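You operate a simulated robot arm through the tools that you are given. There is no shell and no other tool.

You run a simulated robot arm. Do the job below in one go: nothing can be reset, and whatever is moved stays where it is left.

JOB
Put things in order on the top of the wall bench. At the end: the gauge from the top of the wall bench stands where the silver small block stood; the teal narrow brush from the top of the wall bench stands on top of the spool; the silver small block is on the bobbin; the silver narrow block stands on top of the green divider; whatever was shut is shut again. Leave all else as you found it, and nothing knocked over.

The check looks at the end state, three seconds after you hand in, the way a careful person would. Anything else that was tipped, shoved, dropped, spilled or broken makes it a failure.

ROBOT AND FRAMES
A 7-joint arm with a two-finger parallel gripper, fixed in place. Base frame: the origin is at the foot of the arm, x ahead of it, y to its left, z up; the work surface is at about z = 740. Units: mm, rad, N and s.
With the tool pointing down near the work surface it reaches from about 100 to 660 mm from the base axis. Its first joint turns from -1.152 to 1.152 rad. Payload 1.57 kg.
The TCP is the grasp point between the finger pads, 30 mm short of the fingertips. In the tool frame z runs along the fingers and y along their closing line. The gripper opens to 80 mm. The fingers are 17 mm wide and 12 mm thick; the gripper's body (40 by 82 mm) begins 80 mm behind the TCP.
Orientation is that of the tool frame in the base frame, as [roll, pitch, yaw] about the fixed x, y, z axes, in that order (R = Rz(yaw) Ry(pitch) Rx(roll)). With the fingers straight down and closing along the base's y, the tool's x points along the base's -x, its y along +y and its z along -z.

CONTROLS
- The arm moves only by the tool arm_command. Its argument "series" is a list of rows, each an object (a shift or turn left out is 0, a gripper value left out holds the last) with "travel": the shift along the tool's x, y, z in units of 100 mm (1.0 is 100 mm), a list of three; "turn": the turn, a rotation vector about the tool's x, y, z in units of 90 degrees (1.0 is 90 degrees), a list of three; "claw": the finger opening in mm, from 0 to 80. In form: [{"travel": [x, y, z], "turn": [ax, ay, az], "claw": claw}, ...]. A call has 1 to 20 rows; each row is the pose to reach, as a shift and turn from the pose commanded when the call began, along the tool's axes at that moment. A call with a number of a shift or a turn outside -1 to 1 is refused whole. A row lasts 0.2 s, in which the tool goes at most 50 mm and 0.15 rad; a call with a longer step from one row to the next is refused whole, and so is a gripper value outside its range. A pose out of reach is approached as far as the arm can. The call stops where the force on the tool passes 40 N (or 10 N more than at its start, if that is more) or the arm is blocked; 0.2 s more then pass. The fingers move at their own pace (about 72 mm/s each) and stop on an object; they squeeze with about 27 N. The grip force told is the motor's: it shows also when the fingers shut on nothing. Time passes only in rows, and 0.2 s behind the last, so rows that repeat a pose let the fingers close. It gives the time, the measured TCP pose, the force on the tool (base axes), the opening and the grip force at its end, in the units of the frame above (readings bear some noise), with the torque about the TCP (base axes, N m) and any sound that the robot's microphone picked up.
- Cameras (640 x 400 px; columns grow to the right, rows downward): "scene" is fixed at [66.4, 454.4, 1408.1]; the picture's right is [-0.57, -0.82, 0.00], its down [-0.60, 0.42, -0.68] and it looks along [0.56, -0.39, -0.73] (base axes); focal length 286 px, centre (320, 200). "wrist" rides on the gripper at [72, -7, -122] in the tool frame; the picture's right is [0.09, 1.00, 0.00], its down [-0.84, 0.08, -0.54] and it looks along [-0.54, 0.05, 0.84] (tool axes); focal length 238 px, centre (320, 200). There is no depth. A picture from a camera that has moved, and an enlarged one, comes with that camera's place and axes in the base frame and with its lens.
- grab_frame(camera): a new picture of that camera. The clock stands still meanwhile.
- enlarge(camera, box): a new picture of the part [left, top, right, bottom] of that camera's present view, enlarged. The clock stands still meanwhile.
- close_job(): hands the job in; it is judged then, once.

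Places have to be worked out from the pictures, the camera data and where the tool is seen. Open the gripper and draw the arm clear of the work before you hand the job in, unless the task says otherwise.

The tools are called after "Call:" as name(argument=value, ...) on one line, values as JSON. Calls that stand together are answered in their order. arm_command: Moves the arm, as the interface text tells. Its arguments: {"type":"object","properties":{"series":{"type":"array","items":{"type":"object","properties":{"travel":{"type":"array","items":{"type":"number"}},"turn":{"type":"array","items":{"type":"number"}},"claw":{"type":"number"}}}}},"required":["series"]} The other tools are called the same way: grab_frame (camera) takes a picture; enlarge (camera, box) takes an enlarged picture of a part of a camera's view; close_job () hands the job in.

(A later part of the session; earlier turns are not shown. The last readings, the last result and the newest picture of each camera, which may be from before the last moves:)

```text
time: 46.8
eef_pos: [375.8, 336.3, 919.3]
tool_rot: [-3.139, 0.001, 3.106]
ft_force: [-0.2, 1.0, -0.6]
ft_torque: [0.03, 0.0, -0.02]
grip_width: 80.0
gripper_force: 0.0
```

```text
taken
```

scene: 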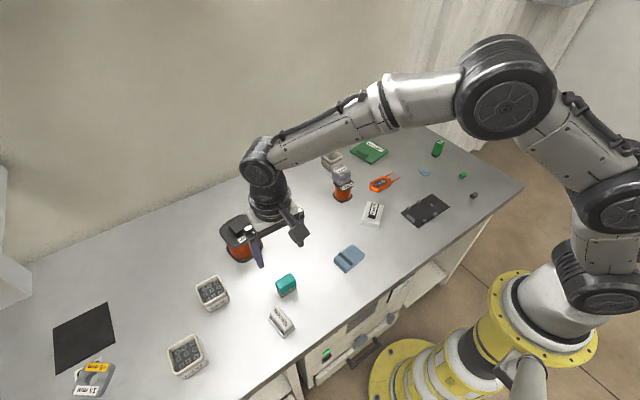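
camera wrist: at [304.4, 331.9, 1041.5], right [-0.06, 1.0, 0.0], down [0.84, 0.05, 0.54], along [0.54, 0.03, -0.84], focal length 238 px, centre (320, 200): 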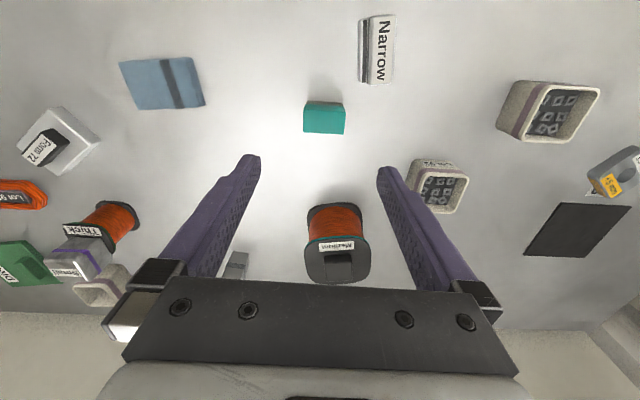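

Call:
enlarge(camera="wrist", box=[285, 85, 365, 145])

Call:
enlarge(camera="wrist", box=[290, 195, 390, 295])

Call:
enlarge(camera="wrist", box=[340, 5, 420, 95])

```text
6.67 times, centred on (325, 115) of wrist
camera zoom: at [304.4, 331.9, 1041.5], right [-0.06, 1.0, 0.0], down [0.84, 0.05, 0.54], along [0.54, 0.03, -0.84], focal length 1589 px, centre (287, 767)
```

zoom: 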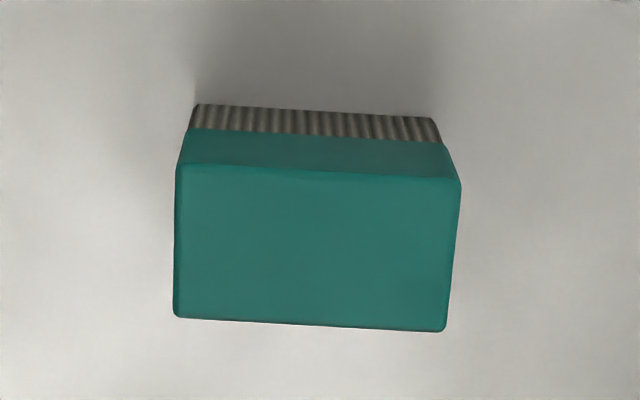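

```text
4.00 times, centred on (340, 245) of wrist
camera zoom: at [304.4, 331.9, 1041.5], right [-0.06, 1.0, 0.0], down [0.84, 0.05, 0.54], along [0.54, 0.03, -0.84], focal length 953 px, centre (240, 20)
```

zoom: 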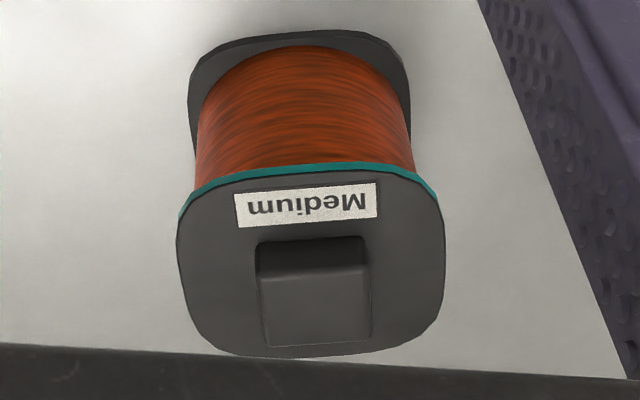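

```text
4.44 times, centred on (380, 50) of wrist
camera zoom: at [304.4, 331.9, 1041.5], right [-0.06, 1.0, 0.0], down [0.84, 0.05, 0.54], along [0.54, 0.03, -0.84], focal length 1059 px, centre (53, 867)
```

zoom: 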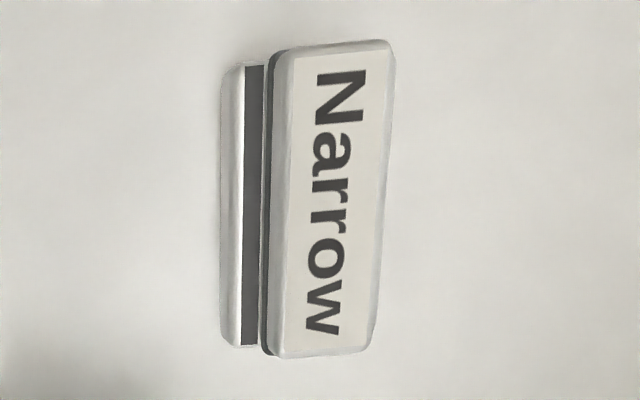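

Brush centre (371,340), square to the axes, 49 mm tall. I lower over it in two stages with the fingers either side of its long direction.

Call:
arm_command(series=[{"travel": [0.05, 0.032, 0.2], "turn": [0, 0, -0.022]}, {"travel": [0.05, 0.032, 0.45], "turn": [0, 0, -0.022]}, {"travel": [0.05, 0.032, 0.69], "turn": [0, 0, -0.022]}, {"travel": [0.05, 0.032, 0.69], "turn": [0, 0, -0.022]}])

Call:
grab_frame(camera="wrist")

Call:
enlarge(camera="scene", box=[230, 220, 330, 320])

```text
time: 47.8
eef_pos: [369.7, 340.6, 851.2]
tool_rot: [3.141, 0.001, -3.14]
ft_force: [0.0, 0.4, -0.4]
ft_torque: [0.01, 0.0, 0.03]
grip_width: 79.9
gripper_force: 0.0
```

```text
taken
camera wrist: at [299.6, 333.3, 972.8], right [-0.09, 1.0, 0.0], down [0.84, 0.08, 0.54], along [0.54, 0.05, -0.84], focal length 238 px, centre (320, 200)
```

wrist: 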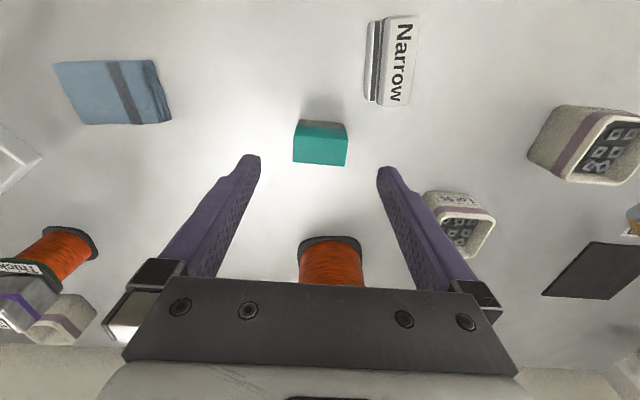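

```text
4.00 times, centred on (280, 270) of scene
camera zoom: at [66.4, 454.4, 1408.1], right [-0.57, -0.82, 0.0], down [-0.6, 0.42, -0.68], along [0.56, -0.39, -0.73], focal length 1144 px, centre (480, -80)
```

zoom: 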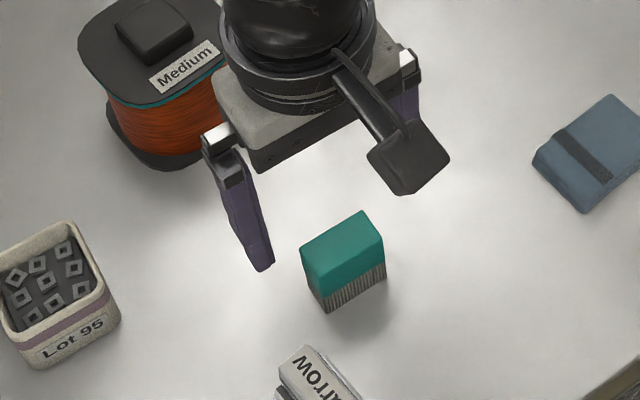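

Aligned. Down to z≈790.

Call:
arm_command(series=[{"travel": [-0.011, -0.006, 0.2]}, {"travel": [-0.011, -0.006, 0.4]}, {"travel": [-0.011, -0.006, 0.52]}, {"travel": [-0.011, -0.006, 0.61]}, {"travel": [-0.011, -0.006, 0.61]}])

Call:
enlarge(camera="wrist", box=[230, 100, 410, 240])

Call:
enlarge(camera="scene", box=[250, 240, 320, 310])

```text
time: 49.0
eef_pos: [372.0, 338.7, 789.1]
tool_rot: [-3.141, 0.0, 3.141]
ft_force: [1.3, 0.3, 0.6]
ft_torque: [0.01, -0.01, -0.05]
grip_width: 80.1
gripper_force: 0.1
```

```text
2.86 times, centred on (320, 170) of wrist
camera zoom: at [300.6, 332.0, 911.8], right [-0.09, 1.0, 0.0], down [0.84, 0.08, 0.54], along [0.54, 0.05, -0.84], focal length 681 px, centre (320, 286)
```

zoom: 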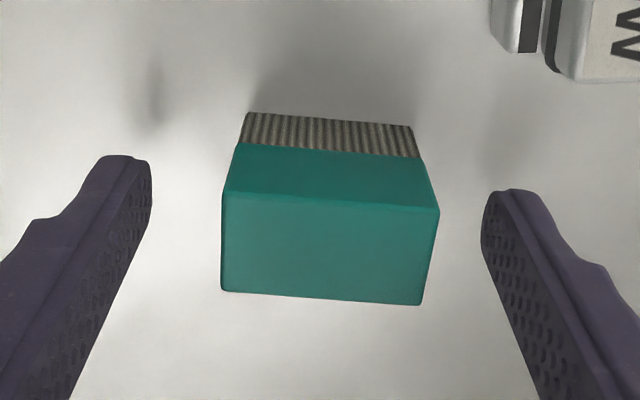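

```text
5.71 times, centred on (285, 275) of scene
camera zoom: at [66.4, 454.4, 1408.1], right [-0.57, -0.82, 0.0], down [-0.6, 0.42, -0.68], along [0.56, -0.39, -0.73], focal length 1634 px, centre (520, -229)
```

zoom: 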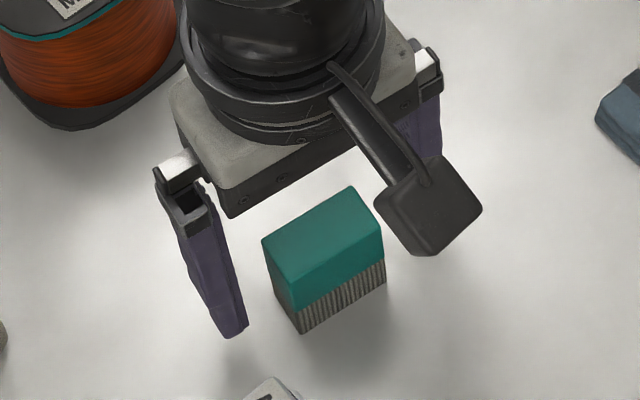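

Call:
arm_command(series=[{"claw": 25}, {"claw": 25}, {"claw": 25}, {"claw": 25}])

Call:
enlarge(camera="wrist", box=[230, 100, 410, 240])

```text
time: 50.0
eef_pos: [372.1, 338.1, 789.8]
tool_rot: [3.141, 0.0, 3.142]
ft_force: [0.2, -0.1, 0.7]
ft_torque: [0.02, -0.01, -0.03]
grip_width: 43.1
gripper_force: 26.9
```

```text
2.86 times, centred on (320, 170) of wrist
camera zoom: at [300.6, 332.0, 912.0], right [-0.09, 1.0, 0.0], down [0.84, 0.08, 0.54], along [0.54, 0.05, -0.84], focal length 681 px, centre (320, 286)
```

zoom: 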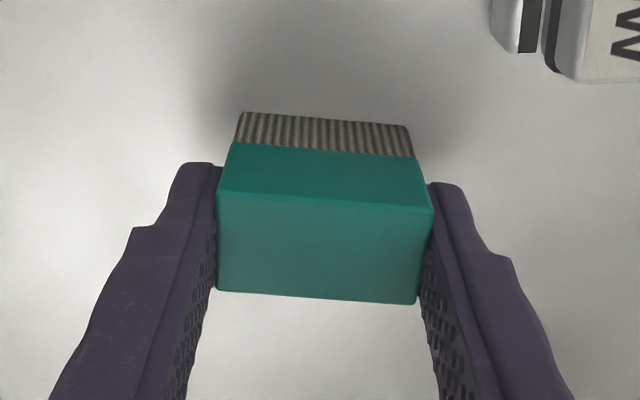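

The brush is held (43 mm). I lift it well clear and then carry it outward over the big reel, turning it to match the boss.

Call:
arm_command(series=[{"travel": [0, 0, -0.1]}, {"travel": [0, 0, -0.4]}, {"travel": [0, 0, -0.7]}, {"travel": [0, 0, -1.0]}])

Call:
arm_command(series=[{"travel": [-0.2, 0.04, -0.25], "turn": [0, 0, -0.03]}, {"travel": [-0.4, 0.08, -0.5], "turn": [0, 0, -0.06]}, {"travel": [-0.6, 0.12, -0.7], "turn": [0, 0, -0.09]}, {"travel": [-0.9, 0.18, -0.7], "turn": [0, 0, -0.106]}, {"travel": [-0.9, 0.18, -0.7], "turn": [0, 0, -0.106]}])

Call:
grab_frame(camera="wrist")

Call:
grab_frame(camera="scene")

```text
time: 51.0
eef_pos: [372.7, 339.0, 890.7]
tool_rot: [-3.141, 0.001, 3.141]
ft_force: [-0.4, 0.4, -0.8]
ft_torque: [-0.01, -0.02, 0.02]
grip_width: 43.0
gripper_force: 27.5
```

```text
time: 52.2
eef_pos: [462.9, 357.0, 960.6]
tool_rot: [-3.141, -0.001, -2.974]
ft_force: [1.1, -0.2, 0.3]
ft_torque: [0.03, -0.02, 0.07]
grip_width: 43.1
gripper_force: 26.7
```

```text
taken
camera wrist: at [393.6, 337.8, 1082.2], right [-0.26, 0.97, 0.0], down [0.81, 0.22, 0.54], along [0.52, 0.14, -0.84], focal length 238 px, centre (320, 200)
```

wrist: 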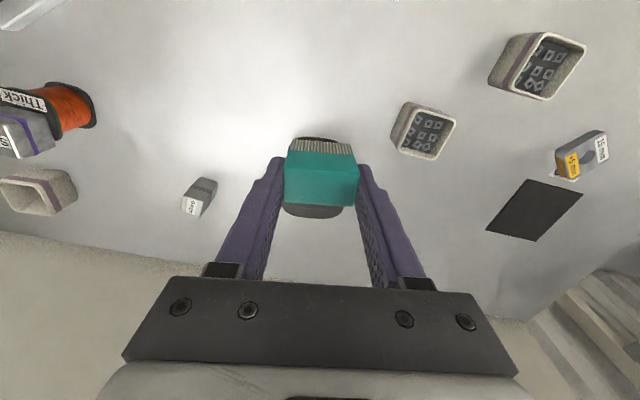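

```text
taken
```

scene: 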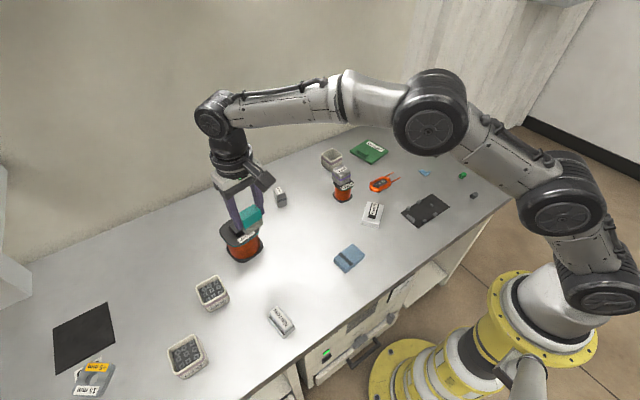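

The brush is above and short of the reel. I move outward to about (548,371) at z≈935 and check.

Call:
arm_command(series=[{"travel": [-0.3, 0, 0.05]}, {"travel": [-0.6, -0.01, 0.15]}, {"travel": [-0.86, -0.014, 0.25]}, {"travel": [-0.86, -0.014, 0.25]}])

Call:
grab_frame(camera="wrist")

Call:
enlarge(camera="scene", box=[200, 170, 290, 270])

```text
time: 53.2
eef_pos: [535.9, 364.9, 933.9]
tool_rot: [-3.14, -0.001, -2.976]
ft_force: [0.9, 0.5, -1.0]
ft_torque: [0.01, 0.03, -0.02]
grip_width: 43.2
gripper_force: 26.5
out of reach, approached as far as the arm can: row 3, 4
```

```text
taken
camera wrist: at [466.0, 345.2, 1056.9], right [-0.26, 0.97, 0.0], down [0.81, 0.22, 0.54], along [0.52, 0.14, -0.84], focal length 238 px, centre (320, 200)
```

wrist: 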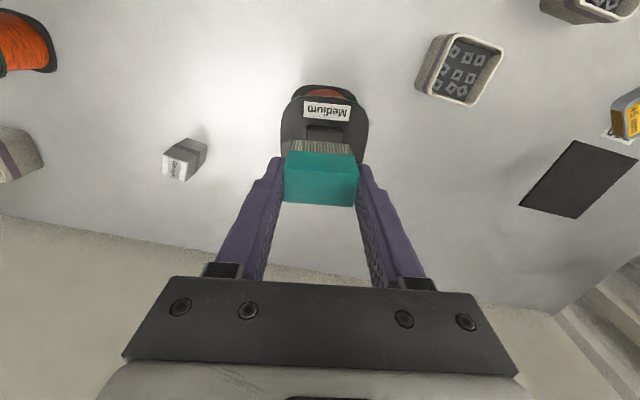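

```text
4.00 times, centred on (245, 220) of scene
camera zoom: at [66.4, 454.4, 1408.1], right [-0.57, -0.82, 0.0], down [-0.6, 0.42, -0.68], along [0.56, -0.39, -0.73], focal length 1144 px, centre (620, 120)
```

zoom: 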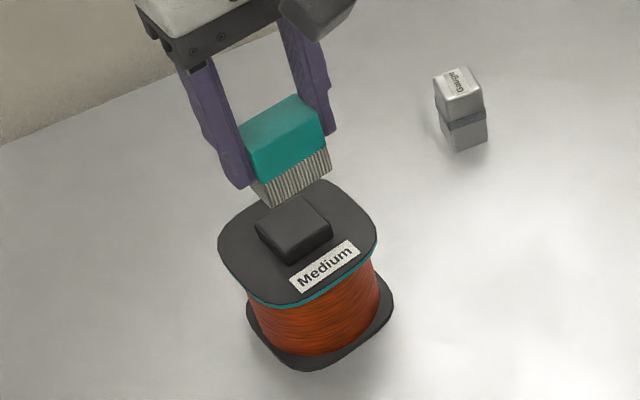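

The arm's reach ends at about r=648 at this height; lower down it reaches further. I first go down to z≈898 (brush bottom still above the boss), then outward.

Call:
arm_command(series=[{"travel": [0, 0, 0.12]}, {"travel": [0, 0, 0.24]}, {"travel": [0, 0, 0.35]}, {"travel": [0, 0, 0.35]}])

Call:
arm_command(series=[{"travel": [-0.05, 0.015, 0]}, {"travel": [-0.1, 0.03, 0]}, {"travel": [-0.128, 0.039, 0]}, {"travel": [-0.128, 0.039, 0]}])

Call:
enlarge(camera="wrist", box=[240, 60, 400, 230])

Call:
enlarge(camera="scene", box=[210, 185, 280, 265])

```text
time: 54.2
eef_pos: [535.1, 364.2, 900.1]
tool_rot: [-3.141, 0.0, -2.976]
ft_force: [-0.2, -0.1, 0.0]
ft_torque: [0.03, 0.01, -0.02]
grip_width: 43.2
gripper_force: 26.9
```

```text
time: 55.2
eef_pos: [543.2, 369.0, 899.2]
tool_rot: [-3.14, 0.0, -2.977]
ft_force: [-0.5, 0.3, -0.3]
ft_torque: [-0.01, 0.03, 0.02]
grip_width: 43.2
gripper_force: 27.3
out of reach, approached as far as the arm can: row 3, 4
```

```text
2.35 times, centred on (320, 145) of wrist
camera zoom: at [474.3, 349.2, 1021.1], right [-0.26, 0.97, 0.0], down [0.81, 0.22, 0.54], along [0.52, 0.14, -0.84], focal length 561 px, centre (320, 329)
```

zoom: 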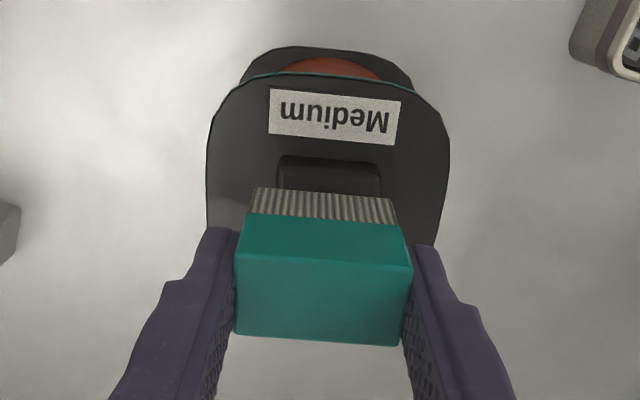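

```text
5.00 times, centred on (245, 225) of scene
camera zoom: at [66.4, 454.4, 1408.1], right [-0.57, -0.82, 0.0], down [-0.6, 0.42, -0.68], along [0.56, -0.39, -0.73], focal length 1430 px, centre (695, 75)
```

zoom: 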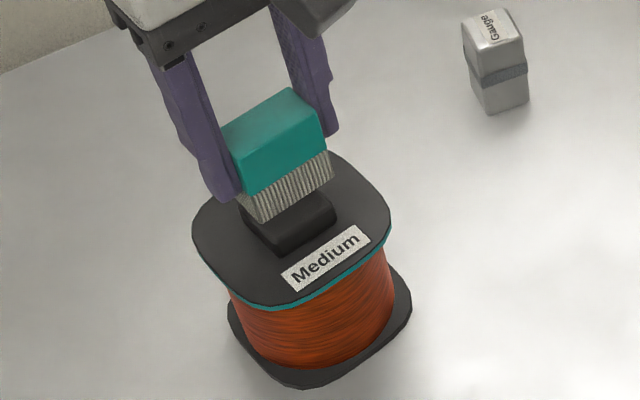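

The brush now hangs at about (542,368), over the boss. I zoom in to compare the boss and brush edges before setting it down.

Call:
enlarge(camera="wrist", box=[280, 110, 370, 170])

Call:
enlarge(camera="scene", box=[230, 205, 270, 240])

```text
6.67 times, centred on (325, 140) of wrist
camera zoom: at [474.3, 349.2, 1021.1], right [-0.26, 0.97, 0.0], down [0.81, 0.22, 0.54], along [0.52, 0.14, -0.84], focal length 1589 px, centre (287, 600)
```

zoom: 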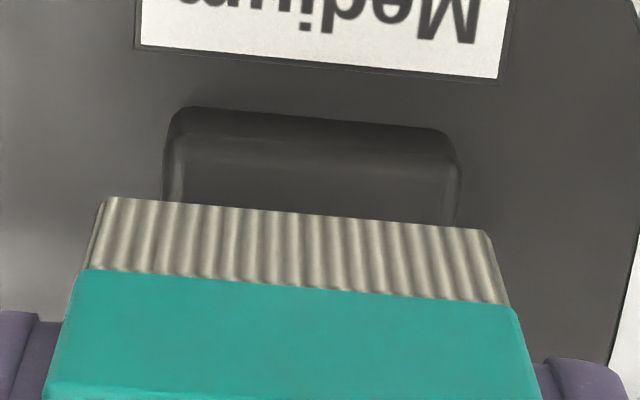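

```text
11.43 times, centred on (250, 222) of scene
camera zoom: at [66.4, 454.4, 1408.1], right [-0.57, -0.82, 0.0], down [-0.6, 0.42, -0.68], along [0.56, -0.39, -0.73], focal length 3269 px, centre (1120, -57)
```

zoom: 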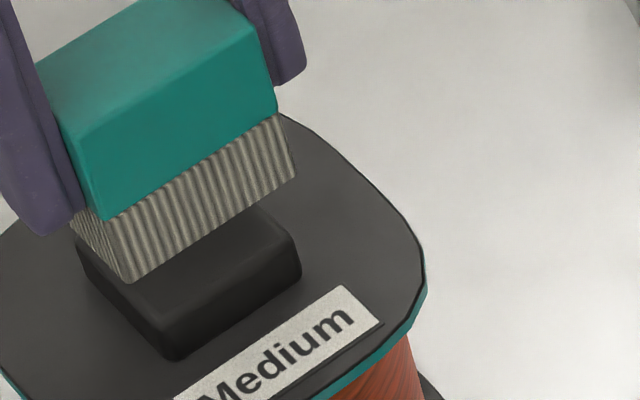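

The boss's near top edge is at x≈530 and the brush's near edge at ≈532, so it will stand within the boss. I shift a touch outward while lowering gently to contact.

Call:
arm_command(series=[{"travel": [-0.01, 0.01, 0.04]}, {"travel": [-0.025, 0.02, 0.08]}, {"travel": [-0.025, 0.02, 0.1]}])

Call:
arm_command(series=[{"travel": [0, 0, 0.015]}, {"travel": [0, 0, 0.03]}, {"travel": [0, 0, 0.04]}])

Call:
enlarge(camera="scene", box=[230, 205, 270, 240])

Call:
enlarge(camera="wrist", box=[280, 90, 370, 170])

```text
time: 56.0
eef_pos: [543.0, 369.4, 889.4]
tool_rot: [3.14, 0.0, -2.976]
ft_force: [0.4, 0.1, -0.4]
ft_torque: [-0.01, 0.03, -0.03]
grip_width: 43.0
gripper_force: 27.3
```

```text
time: 56.8
eef_pos: [544.4, 368.8, 885.1]
tool_rot: [3.14, 0.002, -2.975]
ft_force: [-1.5, -0.5, 2.2]
ft_torque: [0.0, 0.04, 0.0]
grip_width: 43.3
gripper_force: 27.0
```

```text
11.43 times, centred on (250, 222) of scene
camera zoom: at [66.3, 454.3, 1408.1], right [-0.57, -0.82, 0.0], down [-0.6, 0.42, -0.68], along [0.56, -0.39, -0.73], focal length 3269 px, centre (1120, -57)
```

zoom: 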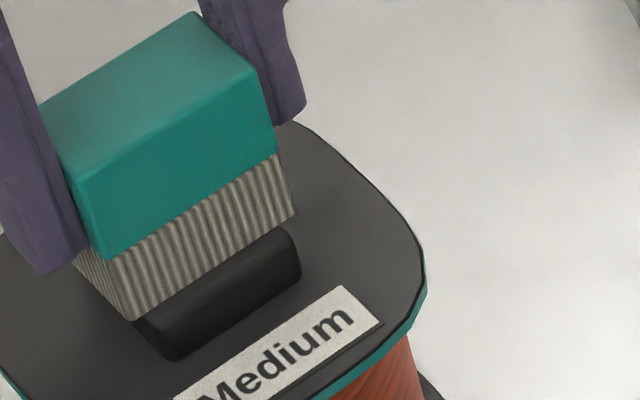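

```text
5.00 times, centred on (325, 130) of wrist
camera zoom: at [475.5, 351.1, 1007.8], right [-0.26, 0.97, 0.0], down [0.81, 0.21, 0.54], along [0.53, 0.14, -0.84], focal length 1192 px, centre (295, 550)
```

zoom: 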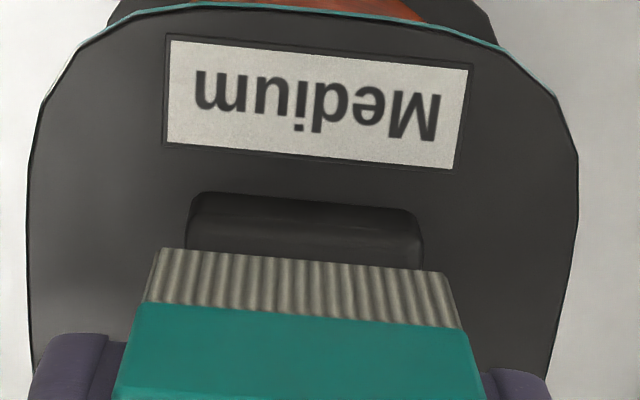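

Wrist view shows the brush centred on the boss, with contact just starting. I press half a millimetre more, then release.

Call:
arm_command(series=[{"travel": [0, 0, 0.006]}, {"travel": [0, 0, 0.008]}])

Call:
arm_command(series=[{"claw": 60}, {"claw": 60}, {"claw": 60}])

Call:
enlarge(camera="scene", box=[215, 195, 275, 265])

Call:
enlarge(camera="wrist", box=[260, 80, 390, 220])

```text
time: 57.4
eef_pos: [544.2, 370.0, 886.1]
tool_rot: [3.14, 0.005, -2.975]
ft_force: [0.0, 1.0, 6.0]
ft_torque: [-0.01, 0.02, 0.0]
grip_width: 43.3
gripper_force: 26.5
```

```text
time: 58.2
eef_pos: [544.1, 369.7, 884.2]
tool_rot: [-3.14, 0.002, -2.976]
ft_force: [-1.1, -0.5, -0.2]
ft_torque: [-0.02, 0.0, -0.02]
grip_width: 59.8
gripper_force: 0.1
```

```text
5.71 times, centred on (245, 230) of scene
camera zoom: at [66.4, 454.4, 1408.1], right [-0.57, -0.82, 0.0], down [-0.6, 0.42, -0.68], along [0.56, -0.39, -0.73], focal length 1634 px, centre (749, 29)
```

zoom: 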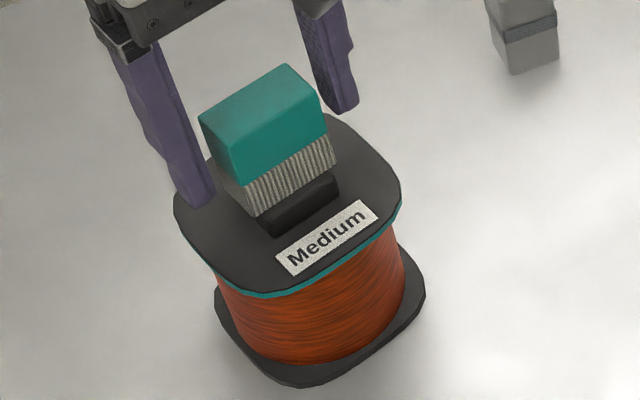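

```text
2.86 times, centred on (325, 150) of wrist
camera zoom: at [475.2, 350.8, 1006.0], right [-0.26, 0.97, 0.0], down [0.81, 0.22, 0.54], along [0.53, 0.14, -0.84], focal length 681 px, centre (306, 343)
```

zoom: 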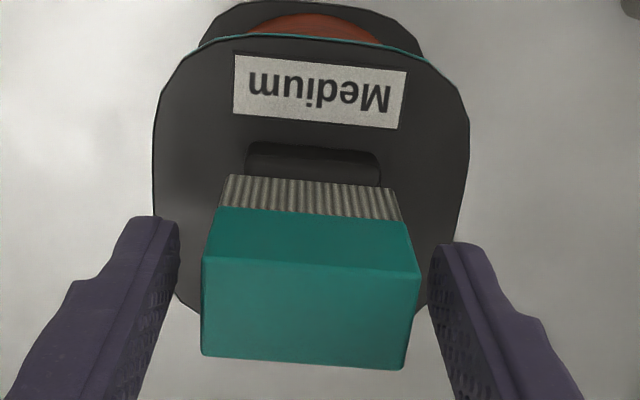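

The brush stands steadily on the large reel. I back out upward with a slight inward slant (sliding between, not into, the brush).

Call:
arm_command(series=[{"travel": [0.06, 0, -0.12]}, {"travel": [0.14, 0, -0.3]}, {"travel": [0.26, 0, -0.6]}, {"travel": [0.45, 0, -0.85]}, {"travel": [0.45, 0, -0.85]}])

Call:
enlarge(camera="scene", box=[200, 170, 290, 270])

```text
time: 59.4
eef_pos: [513.8, 371.9, 973.9]
tool_rot: [-3.138, -0.002, -2.976]
ft_force: [-1.0, 0.5, 0.4]
ft_torque: [0.01, 0.02, -0.01]
grip_width: 60.1
gripper_force: 0.0
out of reach, approached as far as the arm can: row 4, 5
```

```text
4.00 times, centred on (245, 220) of scene
camera zoom: at [66.4, 454.4, 1408.1], right [-0.57, -0.82, 0.0], down [-0.6, 0.42, -0.68], along [0.56, -0.39, -0.73], focal length 1144 px, centre (620, 120)
```

zoom: 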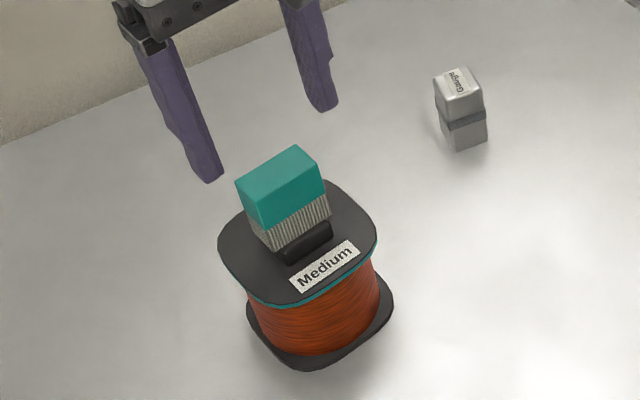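

The brush remains standing after withdrawal. Next the narrow block: I come inward and over towards (306,389), staying high.

Call:
arm_command(series=[{"travel": [0.3, 0.08, 0]}, {"travel": [0.6, 0.16, 0]}, {"travel": [0.97, 0.244, 0]}, {"travel": [0.97, 0.244, 0]}])

Call:
grab_frame(camera="scene")

```text
time: 60.4
eef_pos: [400.4, 370.7, 968.9]
tool_rot: [3.141, -0.001, -2.975]
ft_force: [0.6, -0.1, 0.3]
ft_torque: [0.01, 0.01, 0.0]
grip_width: 60.1
gripper_force: 0.1
```

```text
taken
```

scene: 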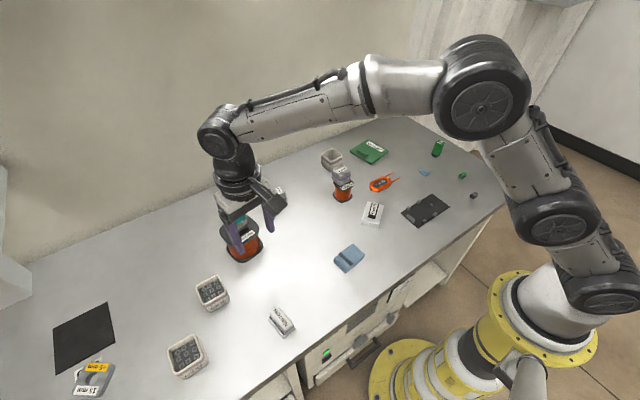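

Call:
arm_command(series=[{"travel": [0.3, 0.11, 0.2], "claw": 80}, {"travel": [0.6, 0.22, 0.4], "claw": 80}, {"travel": [0.897, 0.333, 0.6], "turn": [0, 0, 0.018], "claw": 80}, {"travel": [0.897, 0.333, 0.6], "turn": [0, 0, 0.018], "claw": 80}])

Call:
grab_frame(camera="wrist")

Call:
enlarge(camera="scene", box=[255, 295, 315, 345])

```text
time: 61.4
eef_pos: [306.6, 388.5, 909.4]
tool_rot: [3.14, 0.0, -3.003]
ft_force: [-0.5, -0.1, -0.2]
ft_torque: [-0.02, 0.02, -0.04]
grip_width: 79.8
gripper_force: 0.0
```

```text
taken
camera wrist: at [237.1, 372.2, 1031.3], right [-0.23, 0.97, 0.0], down [0.82, 0.19, 0.54], along [0.53, 0.12, -0.84], focal length 238 px, centre (320, 200)
```

wrist: 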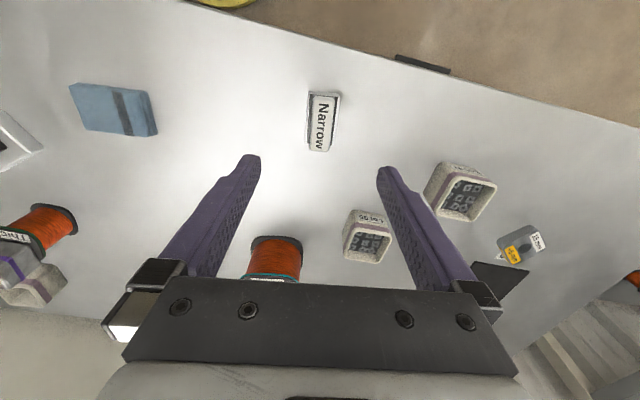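

```text
8.00 times, centred on (285, 320) of scene
camera zoom: at [66.3, 454.4, 1408.1], right [-0.57, -0.82, 0.0], down [-0.6, 0.42, -0.68], along [0.56, -0.39, -0.73], focal length 2288 px, centre (600, -760)
```

zoom: 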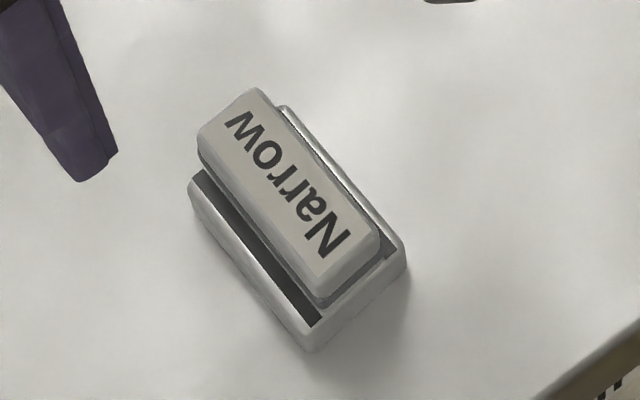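

The "Narrow" block seems two-tiered; I look closer to see whether it is a single piece.

Call:
enlarge(camera="wrist", box=[295, 80, 355, 160])

Call:
enlarge(camera="scene", box=[274, 315, 304, 340])

```text
5.00 times, centred on (325, 120) of wrist
camera zoom: at [237.1, 372.2, 1031.3], right [-0.23, 0.97, 0.0], down [0.82, 0.19, 0.54], along [0.53, 0.12, -0.84], focal length 1192 px, centre (295, 600)
```

zoom: 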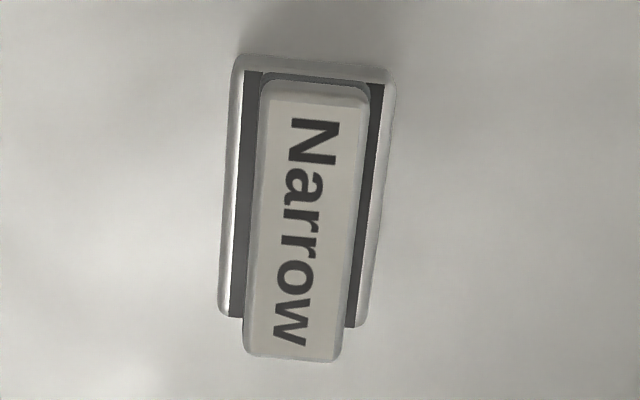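

```text
16.00 times, centred on (289, 328) of scene
camera zoom: at [66.3, 454.4, 1408.1], right [-0.57, -0.82, 0.0], down [-0.6, 0.42, -0.68], along [0.56, -0.39, -0.73], focal length 4576 px, centre (816, -1840)
```

zoom: 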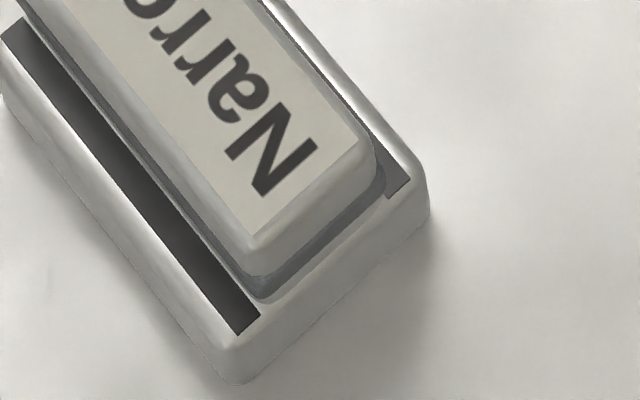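

It is one piece: a 32×54 mm foot, a dark neck, and a labelled head about 20 mm wide whose top is near z≈786. I will grip the head across its width; first down to z≈845.

Call:
arm_command(series=[{"travel": [0.018, 0.013, 0.2]}, {"travel": [0.018, 0.013, 0.45]}, {"travel": [0.018, 0.013, 0.64]}, {"travel": [0.018, 0.013, 0.64]}])

Call:
enlarge(camera="wrist", box=[220, 70, 420, 230])

Call:
enlarge(camera="scene", box=[240, 270, 320, 350])

```text
time: 62.4
eef_pos: [305.0, 390.8, 845.0]
tool_rot: [3.141, 0.002, -3.003]
ft_force: [-0.5, 0.2, 0.5]
ft_torque: [0.01, 0.02, 0.0]
grip_width: 80.3
gripper_force: 0.1
```

```text
2.50 times, centred on (320, 150) of wrist
camera zoom: at [235.5, 373.0, 967.6], right [-0.23, 0.97, 0.0], down [0.82, 0.19, 0.54], along [0.53, 0.12, -0.84], focal length 596 px, centre (320, 325)
```

zoom: 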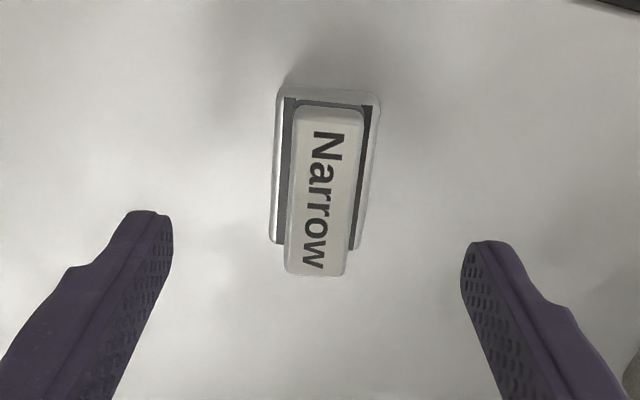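

```text
5.00 times, centred on (280, 310) of scene
camera zoom: at [66.4, 454.4, 1408.1], right [-0.57, -0.82, 0.0], down [-0.6, 0.42, -0.68], along [0.56, -0.39, -0.73], focal length 1430 px, centre (520, -350)
```

zoom: 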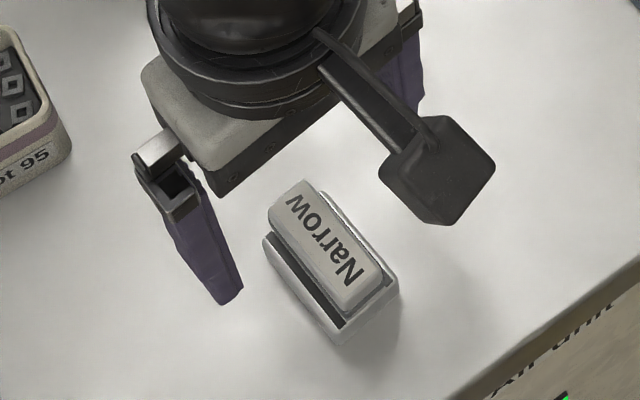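

Call:
arm_command(series=[{"travel": [0, -0.008, 0.2]}, {"travel": [0, -0.008, 0.4]}, {"travel": [0, -0.008, 0.5]}, {"travel": [0, -0.008, 0.56]}, {"travel": [0, -0.008, 0.56]}])

Call:
enlarge(camera="wrist", box=[220, 90, 420, 250])

Call:
enlarge(camera="scene", box=[245, 285, 315, 345])

```text
time: 63.6
eef_pos: [304.1, 389.0, 789.0]
tool_rot: [-3.14, 0.0, -3.004]
ft_force: [-0.9, 1.6, 0.1]
ft_torque: [-0.02, 0.0, -0.01]
grip_width: 79.8
gripper_force: 0.1
```

```text
2.50 times, centred on (320, 170) of wrist
camera zoom: at [235.5, 372.5, 911.3], right [-0.23, 0.97, 0.0], down [0.82, 0.19, 0.54], along [0.53, 0.12, -0.84], focal length 596 px, centre (320, 275)
```

zoom: 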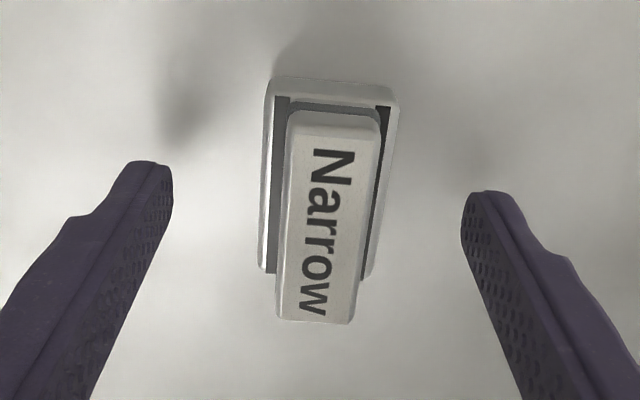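

```text
6.67 times, centred on (280, 315) of scene
camera zoom: at [66.4, 454.4, 1408.1], right [-0.57, -0.82, 0.0], down [-0.6, 0.42, -0.68], along [0.56, -0.39, -0.73], focal length 1907 px, centre (587, -567)
```

zoom: 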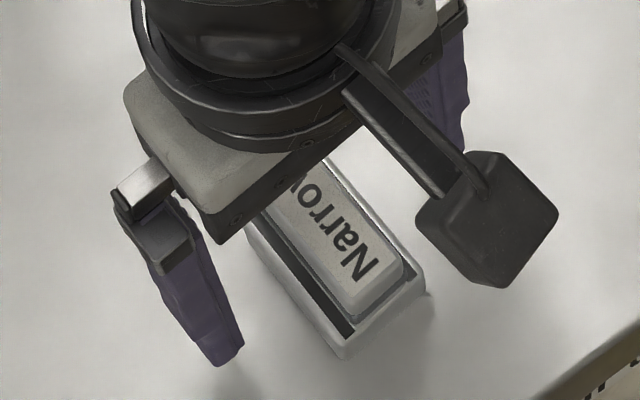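

Call:
arm_command(series=[{"claw": 10}, {"claw": 10}, {"claw": 10}, {"claw": 10}, {"claw": 10}])

Call:
enlarge(camera="wrist", box=[220, 90, 420, 250])

Call:
enlarge(camera="scene", box=[245, 285, 315, 345])

```text
time: 64.8
eef_pos: [304.3, 390.0, 789.8]
tool_rot: [-3.141, 0.001, -3.003]
ft_force: [-0.1, -0.4, 0.4]
ft_torque: [0.01, -0.03, 0.03]
grip_width: 21.3
gripper_force: 27.1
```

```text
2.50 times, centred on (320, 170) of wrist
camera zoom: at [235.6, 372.5, 911.5], right [-0.23, 0.97, 0.0], down [0.82, 0.19, 0.54], along [0.53, 0.12, -0.84], focal length 596 px, centre (320, 275)
```

zoom: 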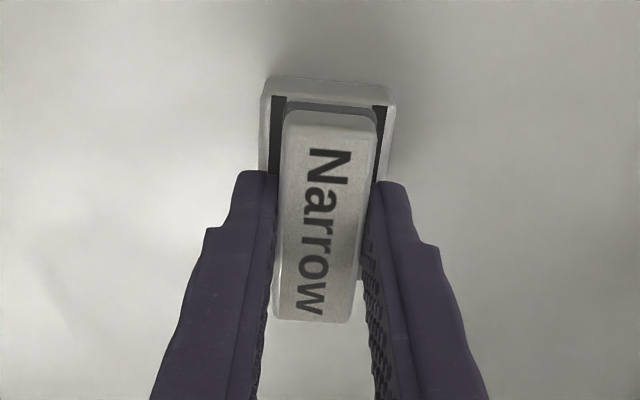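

```text
6.67 times, centred on (280, 315) of scene
camera zoom: at [66.4, 454.4, 1408.1], right [-0.57, -0.82, 0.0], down [-0.6, 0.42, -0.68], along [0.56, -0.39, -0.73], focal length 1907 px, centre (587, -567)
```

zoom: 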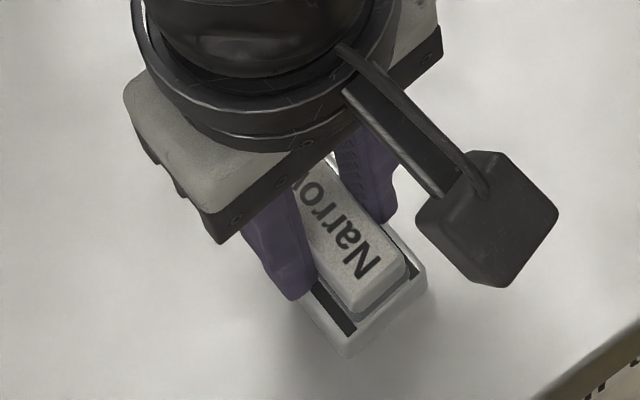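

Gripped at 21 mm. I lift a little and verify the whole piece comes up.

Call:
arm_command(series=[{"travel": [0, 0, -0.1]}, {"travel": [0, 0, -0.3]}, {"travel": [0, 0, -0.5]}, {"travel": [0, 0, -0.5]}])

Call:
enlarge(camera="wrist", box=[220, 90, 420, 250])

Call:
enlarge(camera="scene", box=[245, 265, 315, 345])

```text
time: 65.8
eef_pos: [304.4, 388.6, 838.8]
tool_rot: [-3.142, -0.001, -3.003]
ft_force: [0.2, -0.7, -2.6]
ft_torque: [0.0, 0.0, 0.04]
grip_width: 21.5
gripper_force: 27.2
```

```text
2.50 times, centred on (320, 170) of wrist
camera zoom: at [235.7, 372.2, 961.4], right [-0.23, 0.97, 0.0], down [0.82, 0.19, 0.54], along [0.53, 0.12, -0.84], focal length 596 px, centre (320, 275)
```

zoom: 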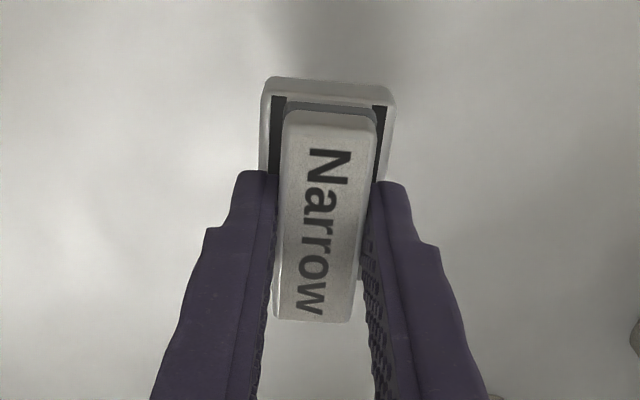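

```text
5.00 times, centred on (280, 305) of scene
camera zoom: at [66.4, 454.4, 1408.1], right [-0.57, -0.82, 0.0], down [-0.6, 0.42, -0.68], along [0.56, -0.39, -0.73], focal length 1430 px, centre (520, -325)
```

zoom: 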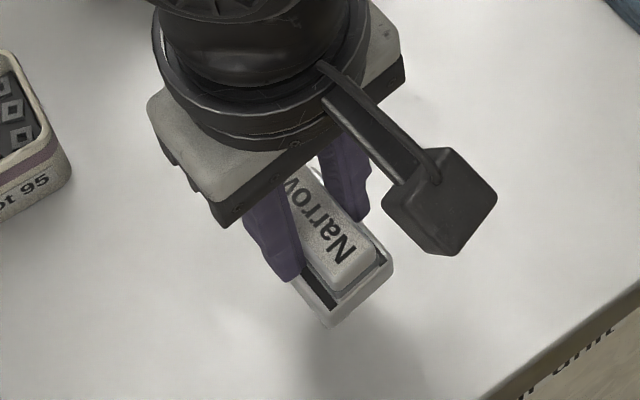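

The whole block hangs firmly. I lift further and carry it high around towards the right side of the bench.

Call:
arm_command(series=[{"travel": [0, 0, -0.33]}, {"travel": [0, 0, -0.66]}, {"travel": [0, 0, -1.0]}])

Call:
arm_command(series=[{"travel": [-0.2, -0.23, -0.08]}, {"travel": [-0.4, -0.46, -0.16]}, {"travel": [-0.61, -0.691, -0.25]}])

Call:
arm_command(series=[{"travel": [-0.16, -0.32, 0]}, {"travel": [-0.32, -0.65, 0]}, {"travel": [-0.47, -0.974, 0]}])

Call:
arm_command(series=[{"travel": [-0.11, -0.32, 0]}, {"travel": [-0.22, -0.64, 0]}, {"travel": [-0.331, -0.955, 0]}])

Call:
arm_command(series=[{"travel": [0.045, -0.32, 0]}, {"travel": [0.09, -0.64, 0]}, {"travel": [0.135, -0.971, 0]}])

Call:
arm_command(series=[{"travel": [0.045, -0.32, 0]}, {"travel": [0.09, -0.64, 0]}, {"travel": [0.135, -0.971, 0]}])

Call:
arm_command(series=[{"travel": [0.045, -0.32, 0]}, {"travel": [0.09, -0.64, 0]}, {"travel": [0.135, -0.971, 0]}])

Call:
grab_frame(camera="wrist")

Call:
grab_frame(camera="scene")

```text
time: 66.6
eef_pos: [305.0, 389.9, 938.9]
tool_rot: [-3.141, 0.001, -3.005]
ft_force: [0.9, 0.1, -1.0]
ft_torque: [0.02, -0.02, 0.0]
grip_width: 21.4
gripper_force: 27.1
```

```text
time: 67.4
eef_pos: [377.0, 328.9, 963.9]
tool_rot: [-3.14, -0.002, -3.005]
ft_force: [1.0, 0.1, -2.2]
ft_torque: [-0.03, 0.04, 0.03]
grip_width: 21.6
gripper_force: 26.9
```

```text
time: 68.2
eef_pos: [437.0, 237.8, 963.7]
tool_rot: [-3.139, -0.002, -3.003]
ft_force: [0.7, -0.1, -1.5]
ft_torque: [0.0, 0.01, 0.01]
grip_width: 21.1
gripper_force: 27.5
```

```text
time: 69.0
eef_pos: [483.1, 148.4, 964.9]
tool_rot: [-3.14, -0.002, -3.005]
ft_force: [-1.0, 0.2, -1.3]
ft_torque: [0.02, -0.01, -0.01]
grip_width: 21.7
gripper_force: 26.9
```

```text
time: 69.8
eef_pos: [480.3, 50.0, 964.1]
tool_rot: [3.141, 0.001, -3.002]
ft_force: [0.1, -0.1, -2.1]
ft_torque: [0.03, -0.01, -0.01]
grip_width: 21.4
gripper_force: 26.9
```

```text
time: 70.6
eef_pos: [480.9, -47.5, 963.8]
tool_rot: [3.141, -0.001, -3.004]
ft_force: [-0.2, -0.7, -2.0]
ft_torque: [0.02, -0.04, 0.02]
grip_width: 21.4
gripper_force: 27.5
```

```text
time: 71.4
eef_pos: [481.9, -146.1, 964.1]
tool_rot: [-3.141, 0.0, -3.003]
ft_force: [-0.1, 0.3, -2.2]
ft_torque: [0.0, 0.03, 0.01]
grip_width: 21.2
gripper_force: 26.8
```

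```text
taken
camera wrist: at [412.5, -162.8, 1086.8], right [-0.23, 0.97, 0.0], down [0.82, 0.19, 0.54], along [0.53, 0.12, -0.84], focal length 238 px, centre (320, 200)
```

wrist: 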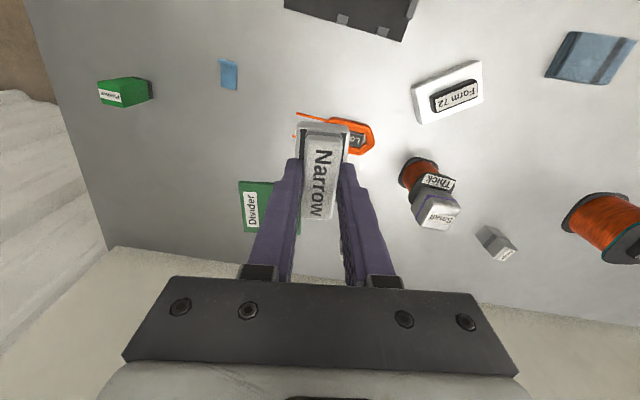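

```text
taken
```

scene: 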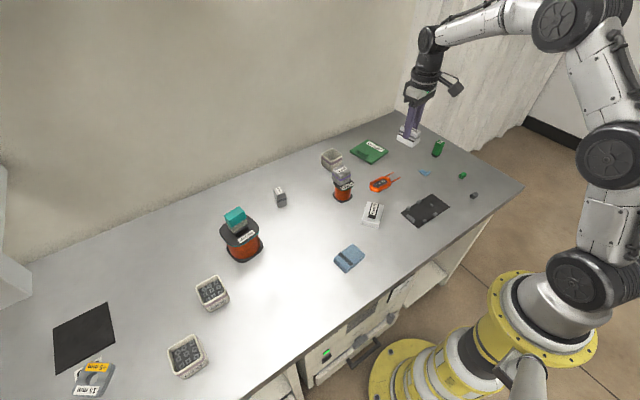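

All earlier placements stand. Here, with room below, I rotate the block by a quarter turn so its long side will run across the reach direction.

Call:
arm_command(series=[{"turn": [0, 0, 0.09]}, {"turn": [0, 0, 0.18]}, {"turn": [0, 0, 0.27]}, {"turn": [0, 0, 0.36]}, {"turn": [0, 0, 0.45]}, {"turn": [0, 0, 0.54]}, {"turn": [0, 0, 0.63]}, {"turn": [0, 0, 0.72]}, {"turn": [0, 0, 0.81]}, {"turn": [0, 0, 0.9]}, {"turn": [0, 0, 0.985]}, {"turn": [0, 0, 0.985]}])

Call:
grab_frame(camera="wrist")

Call:
grab_frame(camera="scene")

```text
time: 74.0
eef_pos: [482.1, -144.8, 964.5]
tool_rot: [3.141, 0.001, 1.732]
ft_force: [-0.4, -0.1, -1.6]
ft_torque: [-0.01, 0.01, 0.01]
grip_width: 21.5
gripper_force: 26.6
```

```text
taken
camera wrist: at [464.1, -75.4, 1086.6], right [0.97, 0.25, 0.0], down [0.21, -0.81, 0.54], along [0.14, -0.53, -0.84], focal length 238 px, centre (320, 200)
```

wrist: 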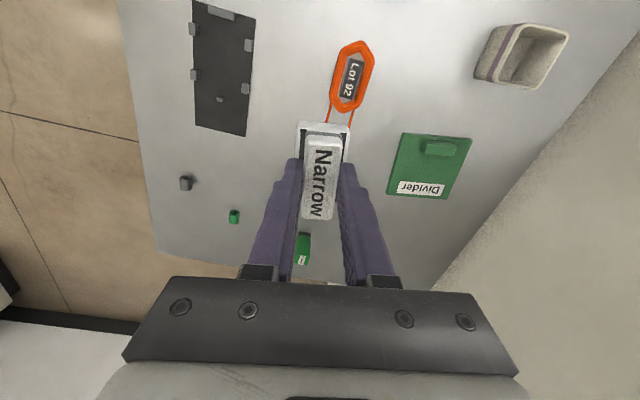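

```text
taken
```

scene: 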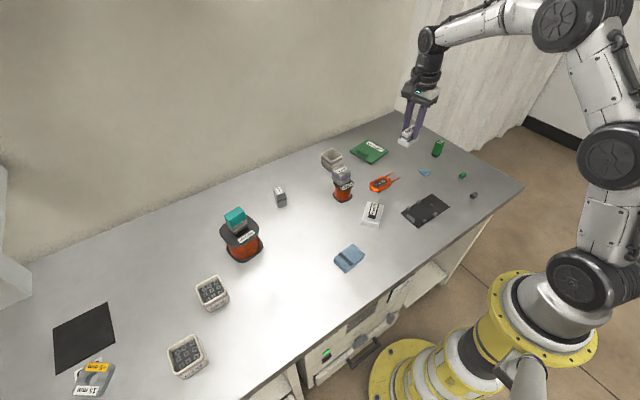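

Rotation done. I measure the divider plate from this fresh viewpoint.

Call:
enlarge(camera="wrist", box=[375, 120, 485, 210])

Call:
enlarge(camera="wrist", box=[270, 100, 370, 240])

```text
4.44 times, centred on (430, 165) of wrist
camera zoom: at [464.1, -75.4, 1086.6], right [0.97, 0.25, 0.0], down [0.21, -0.81, 0.54], along [0.14, -0.53, -0.84], focal length 1059 px, centre (-169, 356)
```

zoom: 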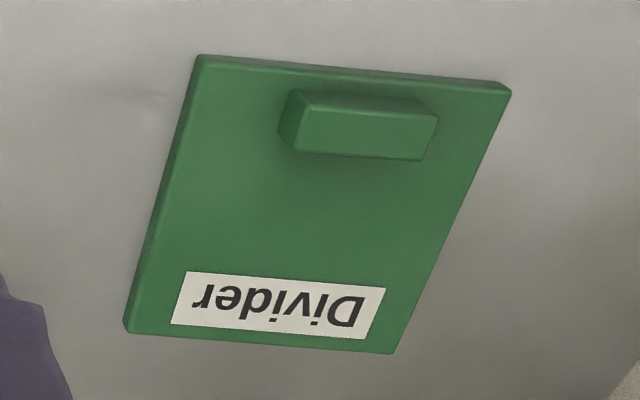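

```text
2.86 times, centred on (320, 170) of wrist
camera zoom: at [464.1, -75.4, 1086.6], right [0.97, 0.25, 0.0], down [0.21, -0.81, 0.54], along [0.14, -0.53, -0.84], focal length 681 px, centre (320, 286)
```

zoom: 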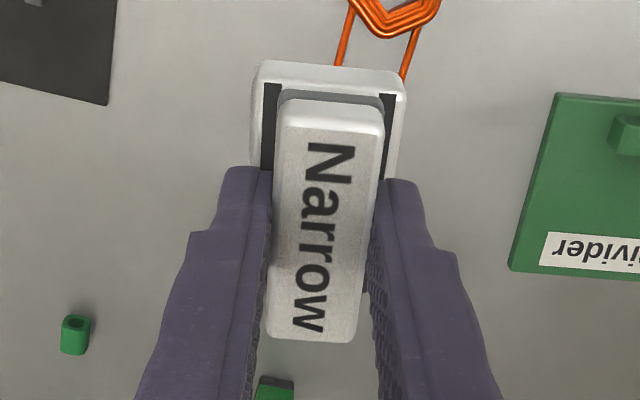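

The plate's near edge runs from (606,-146) to (621,-246) and the ridge begins at x≈641 with its face at y≈-165. I aim the block at about (633,-200), and approach outward while lowering.

Call:
arm_command(series=[{"travel": [-0.14, 0.24, 0.21]}, {"travel": [-0.28, 0.48, 0.42]}, {"travel": [-0.421, 0.722, 0.64]}, {"travel": [-0.421, 0.722, 0.64]}])

Call:
arm_command(series=[{"travel": [-0.15, 0.25, 0.2]}, {"travel": [-0.305, 0.508, 0.4]}, {"travel": [-0.305, 0.508, 0.4]}])

Call:
grab_frame(camera="wrist")

Call:
enlarge(camera="scene", box=[330, 110, 430, 190])

```text
time: 75.0
eef_pos: [559.3, -175.1, 900.4]
tool_rot: [3.141, 0.002, 1.734]
ft_force: [0.1, 0.3, -2.4]
ft_torque: [-0.02, 0.02, -0.01]
grip_width: 21.3
gripper_force: 26.7
```

```text
time: 75.8
eef_pos: [614.5, -198.6, 861.0]
tool_rot: [3.14, -0.001, 1.734]
ft_force: [0.1, -0.4, -0.6]
ft_torque: [0.04, 0.0, 0.03]
grip_width: 21.6
gripper_force: 27.0
```

```text
taken
camera wrist: at [596.2, -128.4, 983.2], right [0.97, 0.25, 0.0], down [0.21, -0.81, 0.54], along [0.14, -0.53, -0.84], focal length 238 px, centre (320, 200)
```

wrist: 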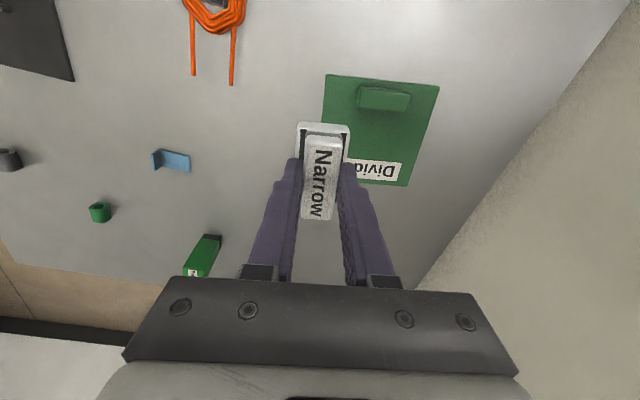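

```text
5.00 times, centred on (380, 150) of scene
camera zoom: at [66.4, 454.4, 1408.1], right [-0.57, -0.82, 0.0], down [-0.6, 0.42, -0.68], along [0.56, -0.39, -0.73], focal length 1430 px, centre (20, 450)
```

zoom: 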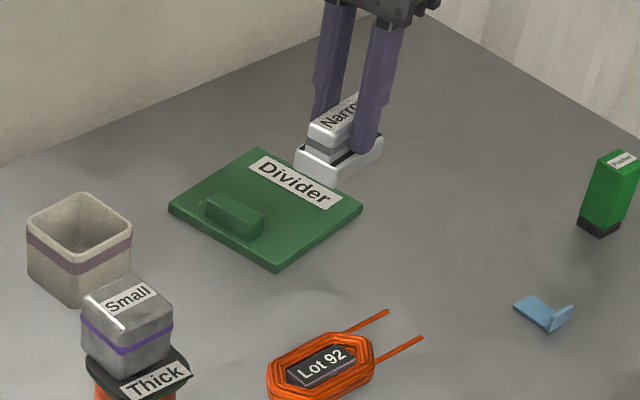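

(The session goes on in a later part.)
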